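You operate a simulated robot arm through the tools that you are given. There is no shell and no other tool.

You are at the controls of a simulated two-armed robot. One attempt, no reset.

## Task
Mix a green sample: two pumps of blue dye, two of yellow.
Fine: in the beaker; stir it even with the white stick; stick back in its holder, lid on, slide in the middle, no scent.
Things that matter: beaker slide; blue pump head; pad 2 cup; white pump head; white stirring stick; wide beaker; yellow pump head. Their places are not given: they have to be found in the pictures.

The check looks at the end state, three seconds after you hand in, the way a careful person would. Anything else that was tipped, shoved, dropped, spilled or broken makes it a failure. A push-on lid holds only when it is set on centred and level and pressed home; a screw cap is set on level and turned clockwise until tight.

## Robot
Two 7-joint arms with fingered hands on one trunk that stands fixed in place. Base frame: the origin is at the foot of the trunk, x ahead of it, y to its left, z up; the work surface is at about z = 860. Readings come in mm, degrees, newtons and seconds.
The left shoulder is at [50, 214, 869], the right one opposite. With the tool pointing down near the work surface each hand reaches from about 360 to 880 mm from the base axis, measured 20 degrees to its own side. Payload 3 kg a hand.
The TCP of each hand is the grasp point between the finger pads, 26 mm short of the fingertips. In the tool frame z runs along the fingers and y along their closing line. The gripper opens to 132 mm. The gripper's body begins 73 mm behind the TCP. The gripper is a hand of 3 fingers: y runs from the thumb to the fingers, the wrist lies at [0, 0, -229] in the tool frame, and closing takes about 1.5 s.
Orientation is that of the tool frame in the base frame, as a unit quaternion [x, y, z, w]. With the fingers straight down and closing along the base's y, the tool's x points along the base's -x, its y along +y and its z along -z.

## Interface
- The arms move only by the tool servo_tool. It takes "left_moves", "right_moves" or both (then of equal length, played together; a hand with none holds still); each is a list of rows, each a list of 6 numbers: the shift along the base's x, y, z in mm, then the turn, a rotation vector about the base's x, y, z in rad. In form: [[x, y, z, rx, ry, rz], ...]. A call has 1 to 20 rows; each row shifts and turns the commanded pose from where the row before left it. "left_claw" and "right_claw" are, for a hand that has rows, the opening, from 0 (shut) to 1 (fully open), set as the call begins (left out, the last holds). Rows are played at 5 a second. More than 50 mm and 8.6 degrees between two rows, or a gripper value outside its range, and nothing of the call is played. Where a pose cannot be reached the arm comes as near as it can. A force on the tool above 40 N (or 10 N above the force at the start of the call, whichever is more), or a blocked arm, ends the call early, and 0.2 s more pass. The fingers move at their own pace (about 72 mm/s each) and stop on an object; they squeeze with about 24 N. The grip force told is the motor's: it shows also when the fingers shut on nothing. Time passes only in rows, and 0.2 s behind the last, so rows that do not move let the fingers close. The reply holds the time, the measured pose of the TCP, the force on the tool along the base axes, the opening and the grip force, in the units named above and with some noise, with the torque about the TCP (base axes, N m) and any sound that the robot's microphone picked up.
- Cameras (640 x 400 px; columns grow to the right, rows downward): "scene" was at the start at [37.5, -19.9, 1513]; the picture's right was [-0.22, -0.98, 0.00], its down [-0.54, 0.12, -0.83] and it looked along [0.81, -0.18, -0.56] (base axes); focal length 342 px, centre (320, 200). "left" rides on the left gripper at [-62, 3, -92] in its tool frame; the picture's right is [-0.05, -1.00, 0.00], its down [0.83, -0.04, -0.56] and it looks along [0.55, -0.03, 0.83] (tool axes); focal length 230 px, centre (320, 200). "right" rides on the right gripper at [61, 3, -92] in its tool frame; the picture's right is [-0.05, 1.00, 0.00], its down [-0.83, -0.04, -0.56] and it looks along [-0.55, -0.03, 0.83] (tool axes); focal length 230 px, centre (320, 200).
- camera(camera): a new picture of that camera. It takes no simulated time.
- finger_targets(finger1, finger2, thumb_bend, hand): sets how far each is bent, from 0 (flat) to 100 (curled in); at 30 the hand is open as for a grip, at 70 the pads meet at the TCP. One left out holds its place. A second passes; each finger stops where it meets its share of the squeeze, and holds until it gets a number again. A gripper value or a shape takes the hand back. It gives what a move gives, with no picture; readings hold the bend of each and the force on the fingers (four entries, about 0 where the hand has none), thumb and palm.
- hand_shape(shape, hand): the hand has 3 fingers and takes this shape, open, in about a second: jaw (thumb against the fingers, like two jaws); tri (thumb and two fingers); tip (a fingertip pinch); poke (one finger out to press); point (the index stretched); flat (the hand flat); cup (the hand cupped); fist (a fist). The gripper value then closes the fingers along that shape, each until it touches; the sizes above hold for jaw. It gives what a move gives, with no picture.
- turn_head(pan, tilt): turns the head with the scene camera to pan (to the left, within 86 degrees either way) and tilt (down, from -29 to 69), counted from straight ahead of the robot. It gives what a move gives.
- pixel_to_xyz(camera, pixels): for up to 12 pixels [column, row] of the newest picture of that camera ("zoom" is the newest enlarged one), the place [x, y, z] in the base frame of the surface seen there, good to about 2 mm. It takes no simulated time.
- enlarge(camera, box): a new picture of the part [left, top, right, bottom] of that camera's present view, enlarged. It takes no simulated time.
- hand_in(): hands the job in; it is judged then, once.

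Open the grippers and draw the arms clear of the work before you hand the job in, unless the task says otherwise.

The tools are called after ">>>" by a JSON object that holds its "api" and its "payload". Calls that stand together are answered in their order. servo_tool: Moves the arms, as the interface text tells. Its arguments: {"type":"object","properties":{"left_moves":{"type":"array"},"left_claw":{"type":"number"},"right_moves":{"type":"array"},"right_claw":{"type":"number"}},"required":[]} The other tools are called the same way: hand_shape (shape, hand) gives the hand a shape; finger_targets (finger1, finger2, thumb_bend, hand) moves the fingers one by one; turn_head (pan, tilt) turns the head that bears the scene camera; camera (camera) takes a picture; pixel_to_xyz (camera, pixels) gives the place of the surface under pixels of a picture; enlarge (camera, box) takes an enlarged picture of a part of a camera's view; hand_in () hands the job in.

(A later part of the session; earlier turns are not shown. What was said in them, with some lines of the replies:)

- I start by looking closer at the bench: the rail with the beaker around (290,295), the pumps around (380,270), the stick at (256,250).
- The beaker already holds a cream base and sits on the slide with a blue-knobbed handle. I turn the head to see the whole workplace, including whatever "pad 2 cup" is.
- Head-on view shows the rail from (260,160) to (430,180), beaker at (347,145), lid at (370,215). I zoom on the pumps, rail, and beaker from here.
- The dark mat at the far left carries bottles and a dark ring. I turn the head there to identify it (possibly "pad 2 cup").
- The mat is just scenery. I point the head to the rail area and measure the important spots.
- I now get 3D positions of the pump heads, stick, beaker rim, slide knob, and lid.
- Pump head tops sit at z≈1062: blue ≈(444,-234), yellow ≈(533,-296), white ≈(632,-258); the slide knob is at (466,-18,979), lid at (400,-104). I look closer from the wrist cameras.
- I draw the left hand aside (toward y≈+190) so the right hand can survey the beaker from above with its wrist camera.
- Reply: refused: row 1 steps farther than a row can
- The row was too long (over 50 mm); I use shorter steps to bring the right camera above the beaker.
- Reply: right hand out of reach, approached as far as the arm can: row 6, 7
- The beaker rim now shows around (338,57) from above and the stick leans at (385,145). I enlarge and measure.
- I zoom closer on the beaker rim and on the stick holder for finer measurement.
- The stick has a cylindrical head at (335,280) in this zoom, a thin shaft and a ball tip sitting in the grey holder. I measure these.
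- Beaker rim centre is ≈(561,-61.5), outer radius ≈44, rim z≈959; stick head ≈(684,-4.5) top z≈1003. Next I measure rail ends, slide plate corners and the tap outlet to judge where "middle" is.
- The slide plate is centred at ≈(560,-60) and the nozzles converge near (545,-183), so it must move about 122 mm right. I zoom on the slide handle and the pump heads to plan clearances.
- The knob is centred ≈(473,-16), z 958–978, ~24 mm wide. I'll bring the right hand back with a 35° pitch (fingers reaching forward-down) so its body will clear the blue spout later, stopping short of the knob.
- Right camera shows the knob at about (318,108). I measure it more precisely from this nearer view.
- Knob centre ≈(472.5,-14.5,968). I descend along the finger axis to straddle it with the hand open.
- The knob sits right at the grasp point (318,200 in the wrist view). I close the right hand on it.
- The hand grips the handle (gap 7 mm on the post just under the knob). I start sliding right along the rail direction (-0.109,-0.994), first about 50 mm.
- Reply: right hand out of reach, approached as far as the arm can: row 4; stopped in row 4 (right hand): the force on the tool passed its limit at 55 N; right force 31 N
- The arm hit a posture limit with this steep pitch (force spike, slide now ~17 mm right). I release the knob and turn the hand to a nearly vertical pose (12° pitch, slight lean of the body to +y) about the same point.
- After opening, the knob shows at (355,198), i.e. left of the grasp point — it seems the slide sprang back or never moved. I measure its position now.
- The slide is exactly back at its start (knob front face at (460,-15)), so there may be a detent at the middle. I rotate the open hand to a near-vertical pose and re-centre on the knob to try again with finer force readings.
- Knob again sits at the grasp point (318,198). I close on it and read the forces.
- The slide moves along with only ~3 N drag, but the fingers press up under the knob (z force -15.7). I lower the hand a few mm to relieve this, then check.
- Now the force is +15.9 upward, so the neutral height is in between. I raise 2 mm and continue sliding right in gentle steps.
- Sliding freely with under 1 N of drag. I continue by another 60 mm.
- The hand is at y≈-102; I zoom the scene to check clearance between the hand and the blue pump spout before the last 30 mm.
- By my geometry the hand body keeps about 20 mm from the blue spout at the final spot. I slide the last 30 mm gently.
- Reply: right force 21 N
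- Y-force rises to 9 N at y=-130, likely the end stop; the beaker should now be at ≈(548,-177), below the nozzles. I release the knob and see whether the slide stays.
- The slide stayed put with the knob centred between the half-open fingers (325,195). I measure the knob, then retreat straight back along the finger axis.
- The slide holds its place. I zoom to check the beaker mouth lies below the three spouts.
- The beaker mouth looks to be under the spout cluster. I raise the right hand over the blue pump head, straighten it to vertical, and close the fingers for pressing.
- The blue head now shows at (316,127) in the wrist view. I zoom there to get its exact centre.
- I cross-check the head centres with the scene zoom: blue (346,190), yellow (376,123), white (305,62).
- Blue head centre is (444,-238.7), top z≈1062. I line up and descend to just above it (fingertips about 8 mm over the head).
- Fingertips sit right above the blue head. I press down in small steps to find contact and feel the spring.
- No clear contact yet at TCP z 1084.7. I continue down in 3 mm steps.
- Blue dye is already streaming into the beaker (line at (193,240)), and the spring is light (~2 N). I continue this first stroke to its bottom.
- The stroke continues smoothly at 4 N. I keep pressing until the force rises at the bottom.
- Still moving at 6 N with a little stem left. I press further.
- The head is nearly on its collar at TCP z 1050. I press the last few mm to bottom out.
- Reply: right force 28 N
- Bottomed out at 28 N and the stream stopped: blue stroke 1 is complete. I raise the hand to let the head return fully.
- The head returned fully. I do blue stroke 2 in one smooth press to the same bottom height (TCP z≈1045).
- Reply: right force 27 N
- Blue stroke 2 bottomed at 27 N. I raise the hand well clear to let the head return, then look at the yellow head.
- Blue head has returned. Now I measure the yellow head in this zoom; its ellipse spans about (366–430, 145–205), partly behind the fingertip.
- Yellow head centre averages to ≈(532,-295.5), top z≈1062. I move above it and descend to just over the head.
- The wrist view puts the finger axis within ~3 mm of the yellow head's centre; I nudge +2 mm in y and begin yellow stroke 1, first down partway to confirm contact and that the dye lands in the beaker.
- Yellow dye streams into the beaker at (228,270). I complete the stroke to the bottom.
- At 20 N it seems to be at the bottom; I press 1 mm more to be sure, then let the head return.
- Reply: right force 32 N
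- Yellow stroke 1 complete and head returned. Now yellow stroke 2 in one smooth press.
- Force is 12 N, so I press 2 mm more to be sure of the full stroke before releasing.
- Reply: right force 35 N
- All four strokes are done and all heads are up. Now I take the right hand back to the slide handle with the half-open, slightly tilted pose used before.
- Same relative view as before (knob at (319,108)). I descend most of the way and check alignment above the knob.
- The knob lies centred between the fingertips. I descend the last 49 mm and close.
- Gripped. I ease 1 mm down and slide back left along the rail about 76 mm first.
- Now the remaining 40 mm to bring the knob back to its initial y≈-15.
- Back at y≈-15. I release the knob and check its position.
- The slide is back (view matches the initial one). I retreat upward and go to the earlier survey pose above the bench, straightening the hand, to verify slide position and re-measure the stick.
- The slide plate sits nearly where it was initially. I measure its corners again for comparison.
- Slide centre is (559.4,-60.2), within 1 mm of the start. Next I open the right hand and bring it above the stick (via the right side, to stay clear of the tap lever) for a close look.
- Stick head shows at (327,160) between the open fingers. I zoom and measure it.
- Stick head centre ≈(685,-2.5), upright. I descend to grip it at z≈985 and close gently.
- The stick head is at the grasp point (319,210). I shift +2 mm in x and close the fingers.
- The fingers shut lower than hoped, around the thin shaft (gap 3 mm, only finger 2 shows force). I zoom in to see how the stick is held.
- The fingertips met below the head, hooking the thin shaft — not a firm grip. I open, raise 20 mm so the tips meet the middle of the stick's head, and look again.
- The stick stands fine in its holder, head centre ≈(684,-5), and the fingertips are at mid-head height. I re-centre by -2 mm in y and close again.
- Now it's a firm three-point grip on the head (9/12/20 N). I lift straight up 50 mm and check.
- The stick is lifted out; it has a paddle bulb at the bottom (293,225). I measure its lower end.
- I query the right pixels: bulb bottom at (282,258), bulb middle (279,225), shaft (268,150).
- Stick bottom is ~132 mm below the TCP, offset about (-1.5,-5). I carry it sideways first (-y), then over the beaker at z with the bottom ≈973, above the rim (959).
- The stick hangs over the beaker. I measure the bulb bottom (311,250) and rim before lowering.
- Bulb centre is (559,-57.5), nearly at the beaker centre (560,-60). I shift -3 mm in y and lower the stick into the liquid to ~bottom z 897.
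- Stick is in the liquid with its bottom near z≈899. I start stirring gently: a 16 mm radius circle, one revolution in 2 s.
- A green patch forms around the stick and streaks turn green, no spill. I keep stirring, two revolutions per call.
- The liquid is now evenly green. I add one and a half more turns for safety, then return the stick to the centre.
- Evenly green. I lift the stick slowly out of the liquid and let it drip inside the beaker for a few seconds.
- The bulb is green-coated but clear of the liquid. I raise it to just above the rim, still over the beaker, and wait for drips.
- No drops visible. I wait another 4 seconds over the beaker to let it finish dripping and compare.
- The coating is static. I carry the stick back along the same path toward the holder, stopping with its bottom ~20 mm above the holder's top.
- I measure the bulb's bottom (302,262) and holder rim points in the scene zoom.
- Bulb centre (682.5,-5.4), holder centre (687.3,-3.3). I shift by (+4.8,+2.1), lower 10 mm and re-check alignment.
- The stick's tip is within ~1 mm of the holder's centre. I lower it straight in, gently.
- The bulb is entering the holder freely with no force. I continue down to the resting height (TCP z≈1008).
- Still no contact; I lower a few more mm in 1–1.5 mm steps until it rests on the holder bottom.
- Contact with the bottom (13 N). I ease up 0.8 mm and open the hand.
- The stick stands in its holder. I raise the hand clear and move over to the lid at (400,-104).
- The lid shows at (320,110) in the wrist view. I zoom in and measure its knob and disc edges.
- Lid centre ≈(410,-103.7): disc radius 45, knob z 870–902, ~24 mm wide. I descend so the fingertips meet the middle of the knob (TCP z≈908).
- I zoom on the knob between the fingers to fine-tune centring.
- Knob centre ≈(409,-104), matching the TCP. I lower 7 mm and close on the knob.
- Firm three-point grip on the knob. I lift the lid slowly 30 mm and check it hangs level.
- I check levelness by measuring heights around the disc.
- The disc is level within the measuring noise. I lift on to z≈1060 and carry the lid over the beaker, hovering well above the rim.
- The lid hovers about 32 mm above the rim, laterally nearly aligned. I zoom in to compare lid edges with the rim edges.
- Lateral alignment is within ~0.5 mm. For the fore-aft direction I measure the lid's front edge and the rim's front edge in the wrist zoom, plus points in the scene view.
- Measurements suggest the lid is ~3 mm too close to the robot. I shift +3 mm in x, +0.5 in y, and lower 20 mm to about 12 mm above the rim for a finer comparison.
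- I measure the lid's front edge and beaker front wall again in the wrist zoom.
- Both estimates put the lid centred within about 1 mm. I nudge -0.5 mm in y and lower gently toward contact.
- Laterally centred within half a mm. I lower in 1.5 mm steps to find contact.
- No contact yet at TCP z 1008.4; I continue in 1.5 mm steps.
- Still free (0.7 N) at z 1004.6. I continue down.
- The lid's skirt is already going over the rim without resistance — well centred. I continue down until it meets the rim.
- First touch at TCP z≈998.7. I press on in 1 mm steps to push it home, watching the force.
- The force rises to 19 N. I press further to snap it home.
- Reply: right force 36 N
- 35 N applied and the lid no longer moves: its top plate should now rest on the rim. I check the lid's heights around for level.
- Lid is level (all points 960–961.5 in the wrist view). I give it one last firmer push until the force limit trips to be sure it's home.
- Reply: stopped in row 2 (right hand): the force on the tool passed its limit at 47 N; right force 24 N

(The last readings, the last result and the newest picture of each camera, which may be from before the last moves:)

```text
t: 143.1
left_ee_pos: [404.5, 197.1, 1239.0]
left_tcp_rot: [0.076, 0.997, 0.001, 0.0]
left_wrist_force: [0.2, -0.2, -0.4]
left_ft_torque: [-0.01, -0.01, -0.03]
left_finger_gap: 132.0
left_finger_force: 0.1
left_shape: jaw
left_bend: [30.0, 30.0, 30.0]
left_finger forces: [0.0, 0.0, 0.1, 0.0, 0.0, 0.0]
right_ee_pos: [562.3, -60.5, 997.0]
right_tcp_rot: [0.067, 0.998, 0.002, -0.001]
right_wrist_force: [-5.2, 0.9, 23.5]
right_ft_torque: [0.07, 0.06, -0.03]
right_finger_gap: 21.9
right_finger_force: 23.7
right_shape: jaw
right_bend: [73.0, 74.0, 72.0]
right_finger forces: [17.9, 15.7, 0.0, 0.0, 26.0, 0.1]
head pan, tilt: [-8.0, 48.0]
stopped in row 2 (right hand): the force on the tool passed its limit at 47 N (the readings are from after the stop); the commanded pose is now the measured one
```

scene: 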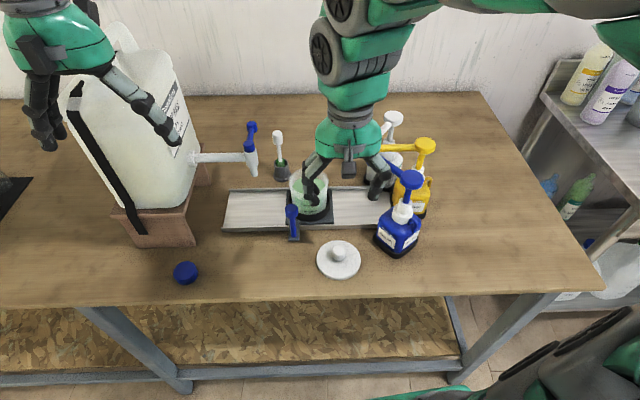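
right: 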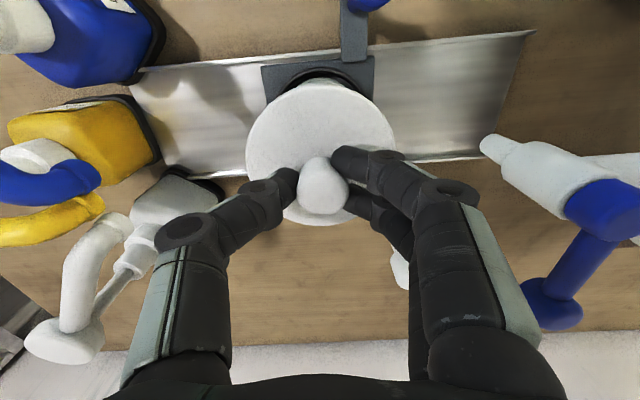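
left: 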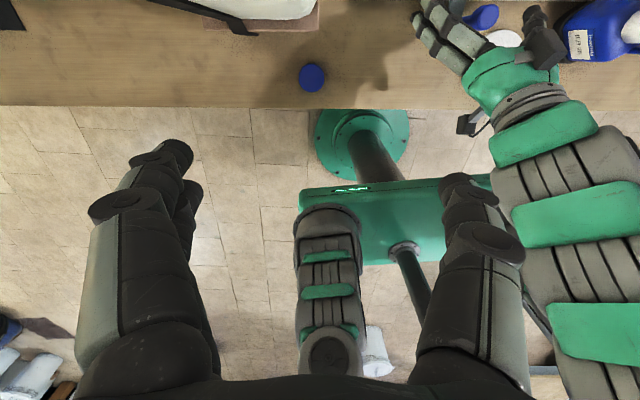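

47 N reached, the lid is pressed home. I ease up 1 mm (still slightly pressing) and open the fingers.

>>> {"api": "servo_tool", "payload": {"right_moves": [[0, 0, 0.8, 0, 0, 0], [0, 0, 0, 0, 0, 0]]}}

>>> {"api": "servo_tool", "payload": {"right_moves": [[0, 0, 0, 0, 0, 0], [0, 0, 0, 0, 0, 0], [0, 0, 0, 0, 0, 0], [0, 0, 0, 0, 0, 0], [0, 0, 0, 0, 0, 0], [0, 0, 0, 0, 0, 0]], "right_claw": 0.5}}

>>> {"api": "enlarge", "payload": {"camera": "scene", "box": [260, 120, 360, 240]}}

>>> {"api": "camera", "payload": {"camera": "right"}}

```text
t: 143.7
left_ee_pos: [403.8, 197.6, 1239.1]
left_tcp_rot: [0.076, 0.997, 0.0, 0.0]
left_wrist_force: [-0.4, -0.1, -0.6]
left_ft_torque: [0.01, -0.02, 0.01]
left_finger_gap: 132.1
left_finger_force: 0.1
left_shape: jaw
left_bend: [30.0, 30.0, 30.0]
left_finger forces: [0.1, 0.0, 0.0, 0.0, 0.0, 0.0]
right_ee_pos: [561.8, -62.7, 995.1]
right_tcp_rot: [0.068, 0.998, 0.002, -0.002]
right_wrist_force: [0.0, 0.5, 22.7]
right_ft_torque: [0.12, -0.03, -0.01]
right_finger_gap: 21.6
right_finger_force: 23.8
right_shape: jaw
right_bend: [73.0, 74.0, 72.0]
right_finger forces: [16.2, 17.2, 0.0, 0.1, 25.1, 0.0]
head pan, tilt: [-8.0, 48.0]
```

```text
t: 145.1
left_ee_pos: [403.8, 197.2, 1239.7]
left_tcp_rot: [0.076, 0.997, 0.0, 0.0]
left_wrist_force: [0.1, -1.0, -0.2]
left_ft_torque: [-0.02, -0.01, 0.0]
left_finger_gap: 132.0
left_finger_force: 0.1
left_shape: jaw
left_bend: [30.0, 30.0, 30.0]
left_finger forces: [0.0, 0.0, 0.0, 0.1, 0.0, 0.1]
right_ee_pos: [560.7, -61.5, 996.0]
right_tcp_rot: [0.068, 0.998, 0.001, -0.001]
right_wrist_force: [0.9, -0.1, 0.4]
right_ft_torque: [0.0, -0.01, 0.02]
right_finger_gap: 65.4
right_finger_force: 0.1
right_shape: jaw
right_bend: [73.0, 73.0, 70.0]
right_finger forces: [0.0, 0.1, 0.0, 0.1, 0.0, 0.1]
head pan, tilt: [-8.0, 48.0]
heard: snap
```

```text
3.33 times, centred on (310, 180) of scene
```

zoom: 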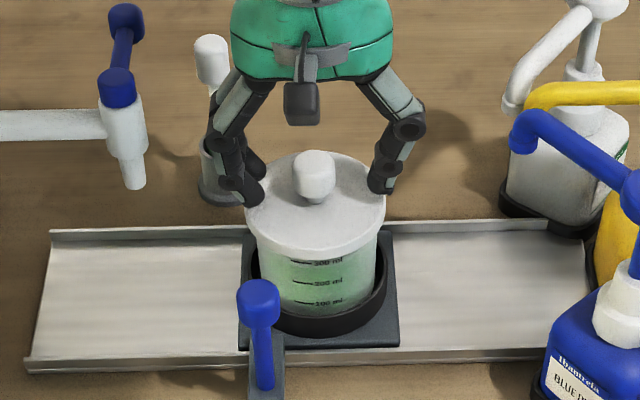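

```text
taken
```

right: 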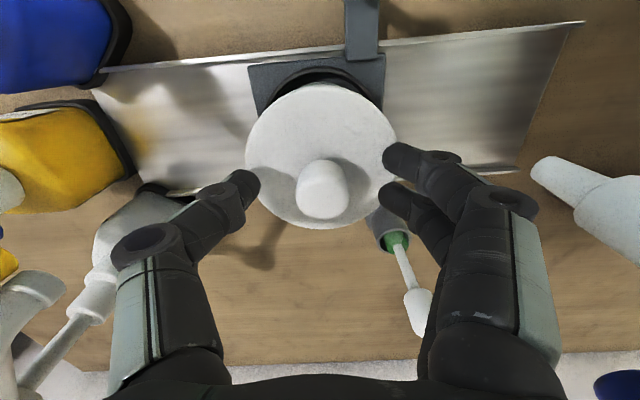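

A "snap" was heard — the lid is seated. I raise the hand straight up and move clear to the right side.

>>> {"api": "servo_tool", "payload": {"right_moves": [[0, 0, 10, 0, 0, 0], [0, 0, 20, 0, 0, 0], [0, 0, 25, 0, 0, 0], [0, 0, 30, 0, 0, 0], [0, 0, 30, 0, 0, 0], [-10, 0, 30, 0, 0, 0], [-15, -15, 20, 0, 0, 0], [-15, -30, 15, 0, 0, 0], [-15, -35, 10, 0, 0, 0], [-15, -35, 10, 0, 0, 0], [-15, -35, 5, 0, 0, 0], [-15, -35, 0, 0, 0, 0], [-10, -35, 0, 0, 0, 0], [0, 0, 0, 0, 0, 0]]}}

>>> {"api": "camera", "payload": {"camera": "scene"}}

>>> {"api": "enlarge", "payload": {"camera": "scene", "box": [230, 100, 430, 260]}}

```text
t: 148.1
left_ee_pos: [403.2, 197.6, 1239.3]
left_tcp_rot: [0.076, 0.997, -0.001, 0.0]
left_wrist_force: [0.0, 0.8, 0.5]
left_ft_torque: [-0.01, -0.03, 0.0]
left_finger_gap: 132.0
left_finger_force: 0.0
left_shape: jaw
left_bend: [30.0, 30.0, 30.0]
left_finger forces: [0.0, 0.0, 0.1, 0.0, 0.0, 0.1]
right_ee_pos: [451.3, -283.1, 1199.9]
right_tcp_rot: [0.069, 0.998, 0.002, -0.002]
right_wrist_force: [0.1, -0.1, 0.0]
right_ft_torque: [-0.02, 0.02, 0.03]
right_finger_gap: 65.7
right_finger_force: 0.1
right_shape: jaw
right_bend: [73.0, 73.0, 70.0]
right_finger forces: [0.0, 0.0, 0.0, 0.1, 0.0, 0.0]
head pan, tilt: [-8.0, 48.0]
```

```text
taken
```

scene: 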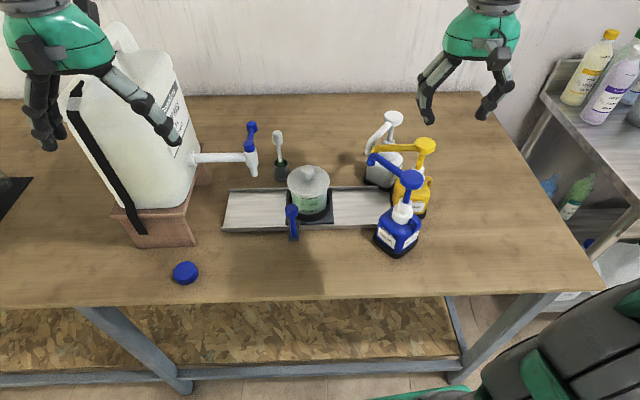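

```text
2.50 times, centred on (330, 180) of scene
```

zoom: 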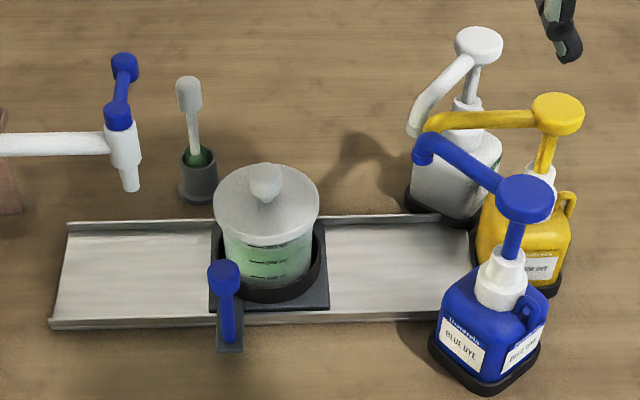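

All looks right. I verify the slide's position against the rail ends (left end (68,223)/(50,325), right end near (468,215)/(437,318)).

>>> {"api": "pixel_to_xyz", "payload": {"camera": "zoom", "pixels": [[70, 226], [52, 326], [462, 216], [468, 216], [470, 235], [435, 312], [430, 318], [222, 305], [325, 302], [225, 345], [225, 270], [320, 228]]}}

>>> {"api": "enlarge", "payload": {"camera": "scene", "box": [350, 170, 420, 240]}}

>>> {"api": "camera", "payload": {"camera": "right"}}

```text
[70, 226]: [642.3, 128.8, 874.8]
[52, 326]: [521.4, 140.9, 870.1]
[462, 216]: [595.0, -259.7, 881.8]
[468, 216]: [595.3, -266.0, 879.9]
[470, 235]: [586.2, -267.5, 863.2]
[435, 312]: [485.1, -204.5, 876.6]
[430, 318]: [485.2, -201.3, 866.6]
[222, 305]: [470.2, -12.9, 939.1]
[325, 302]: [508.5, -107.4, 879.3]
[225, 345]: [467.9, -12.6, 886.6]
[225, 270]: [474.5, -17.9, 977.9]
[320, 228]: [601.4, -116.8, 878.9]
```

```text
5.71 times, centred on (385, 205) of scene
```

zoom: 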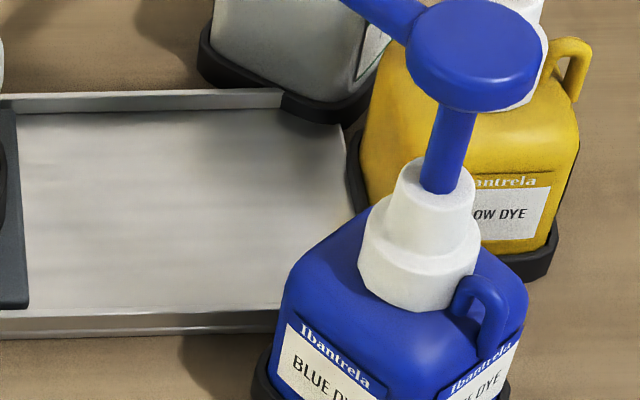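

```text
taken
```

right: 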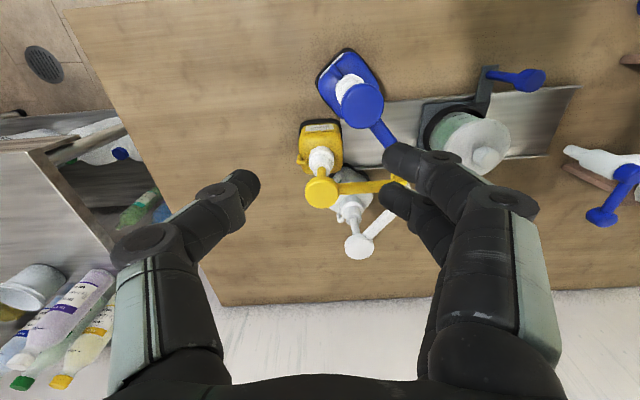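

I compare the slide handle pixel-for-pixel with the initial zoom of the same box.

>>> {"api": "enlarge", "payload": {"camera": "scene", "box": [270, 190, 320, 250]}}

>>> {"api": "enlarge", "payload": {"camera": "scene", "box": [220, 90, 420, 215]}}

```text
6.67 times, centred on (295, 220) of scene
```

zoom: 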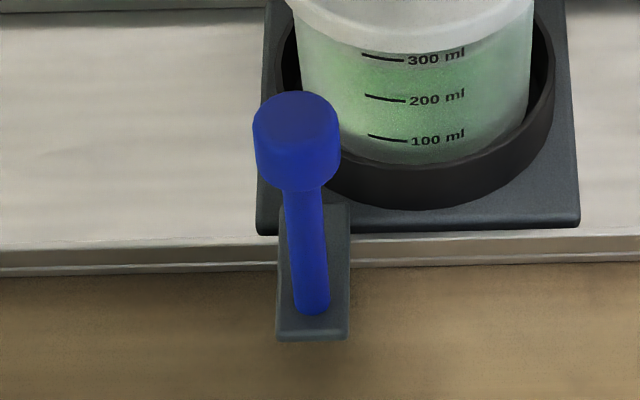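

```text
3.20 times, centred on (320, 152) of scene
```

zoom: 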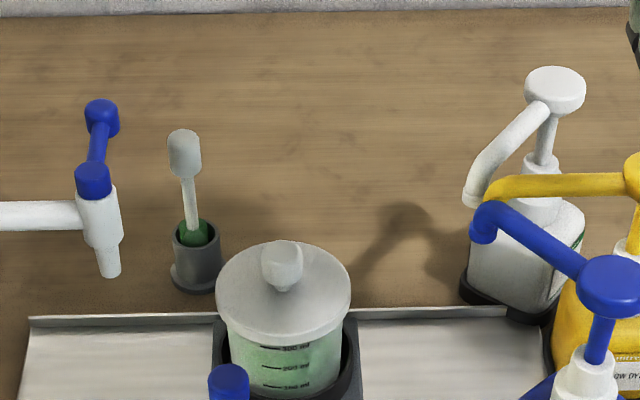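

The slide sits within about 0.5 mm of its original middle position. I check the lid's level once more and open the right hand, drawing it further away.

>>> {"api": "pixel_to_xyz", "payload": {"camera": "zoom", "pixels": [[225, 290], [343, 290], [284, 330], [250, 315], [320, 315], [240, 260], [330, 262], [284, 312]]}}

>>> {"api": "servo_tool", "payload": {"right_moves": [[0, -10, 8, 0, 0, 0], [-5, -15, 8, 0, 0, 0], [-5, -15, 4, 0, 0, 0], [-5, -15, 0, 0, 0, 0], [0, 0, 0, 0, 0, 0], [0, 0, 0, 0, 0, 0]], "right_claw": 1}}

>>> {"api": "camera", "payload": {"camera": "scene"}}

```text
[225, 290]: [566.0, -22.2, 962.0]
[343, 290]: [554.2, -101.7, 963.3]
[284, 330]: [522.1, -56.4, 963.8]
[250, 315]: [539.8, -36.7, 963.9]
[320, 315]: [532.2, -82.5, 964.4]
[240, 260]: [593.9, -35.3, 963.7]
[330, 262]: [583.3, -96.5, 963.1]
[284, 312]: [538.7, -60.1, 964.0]
```

```text
t: 149.5
left_ee_pos: [403.9, 197.4, 1240.7]
left_tcp_rot: [0.076, 0.997, -0.001, 0.0]
left_wrist_force: [0.4, -0.4, 0.5]
left_ft_torque: [0.01, -0.04, -0.04]
left_finger_gap: 131.9
left_finger_force: 0.1
left_shape: jaw
left_bend: [30.0, 30.0, 30.0]
left_finger forces: [0.0, 0.0, 0.1, 0.0, 0.0, 0.0]
right_ee_pos: [435.8, -338.5, 1221.5]
right_tcp_rot: [0.067, 0.998, 0.002, -0.003]
right_wrist_force: [-0.4, -0.5, -0.3]
right_ft_torque: [-0.01, 0.03, -0.01]
right_finger_gap: 132.1
right_finger_force: 0.0
right_shape: jaw
right_bend: [30.0, 30.0, 30.0]
right_finger forces: [0.1, 0.0, 0.0, 0.0, 0.1, 0.0]
head pan, tilt: [-8.0, 48.0]
```

```text
taken
```

scene: 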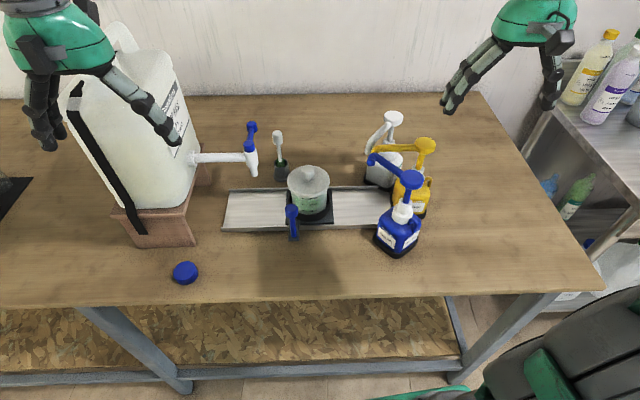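

Before handing in, I zoom over the bench once more for drips or anything displaced.

>>> {"api": "enlarge", "payload": {"camera": "scene", "box": [210, 110, 450, 290]}}

>>> {"api": "enlarge", "payload": {"camera": "scene", "box": [255, 120, 345, 200]}}

```text
2.22 times, centred on (330, 200) of scene
```

zoom: 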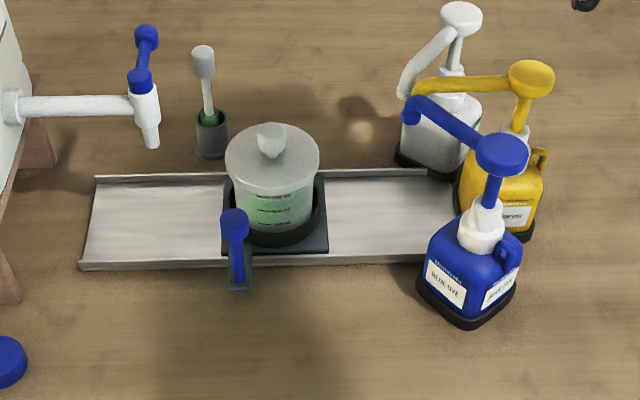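

```text
5.00 times, centred on (300, 160) of scene
```

zoom: 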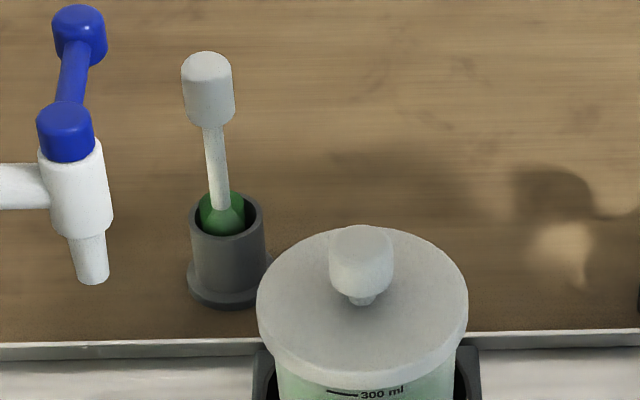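

The bench is clean. The beaker is lidded and evenly green, the slide is in the middle, the stick is in its holder and all pump heads are up. Both hands are open and clear, so I hand in.

>>> {"api": "hand_in", "payload": {}}

```text
The job is handed in.
```

The green sample is mixed and handed in. No check result has come back.

- **Dye:** I gave the blue pump two full strokes and the yellow pump two full strokes, all into the beaker. The white scent pump was not touched.
- **Stirring:** About four and a half slow turns with the white stick brought the liquid to an even green.
- **Stick:** It is back upright in its grey holder, with green dye still on its lower end.
- **Lid:** It is on centred and level, pressed to 47 N. A snap was heard as I released it.
- **Slide:** It is back within about half a millimetre of where it started. I took that starting position to be the middle; part of the rail's right end was hidden behind the bottles, so I could not measure it directly.

**First try at the slide:** it stopped on a force limit after about 17 mm. The slide went back to its starting place on release, and the second try worked.

**"Pad 2 cup":** I never identified it in the pictures. Nothing I did seemed to need it.

I saw no drips or spills, and nothing else had been knocked or moved. Both hands are open and clear of the work.
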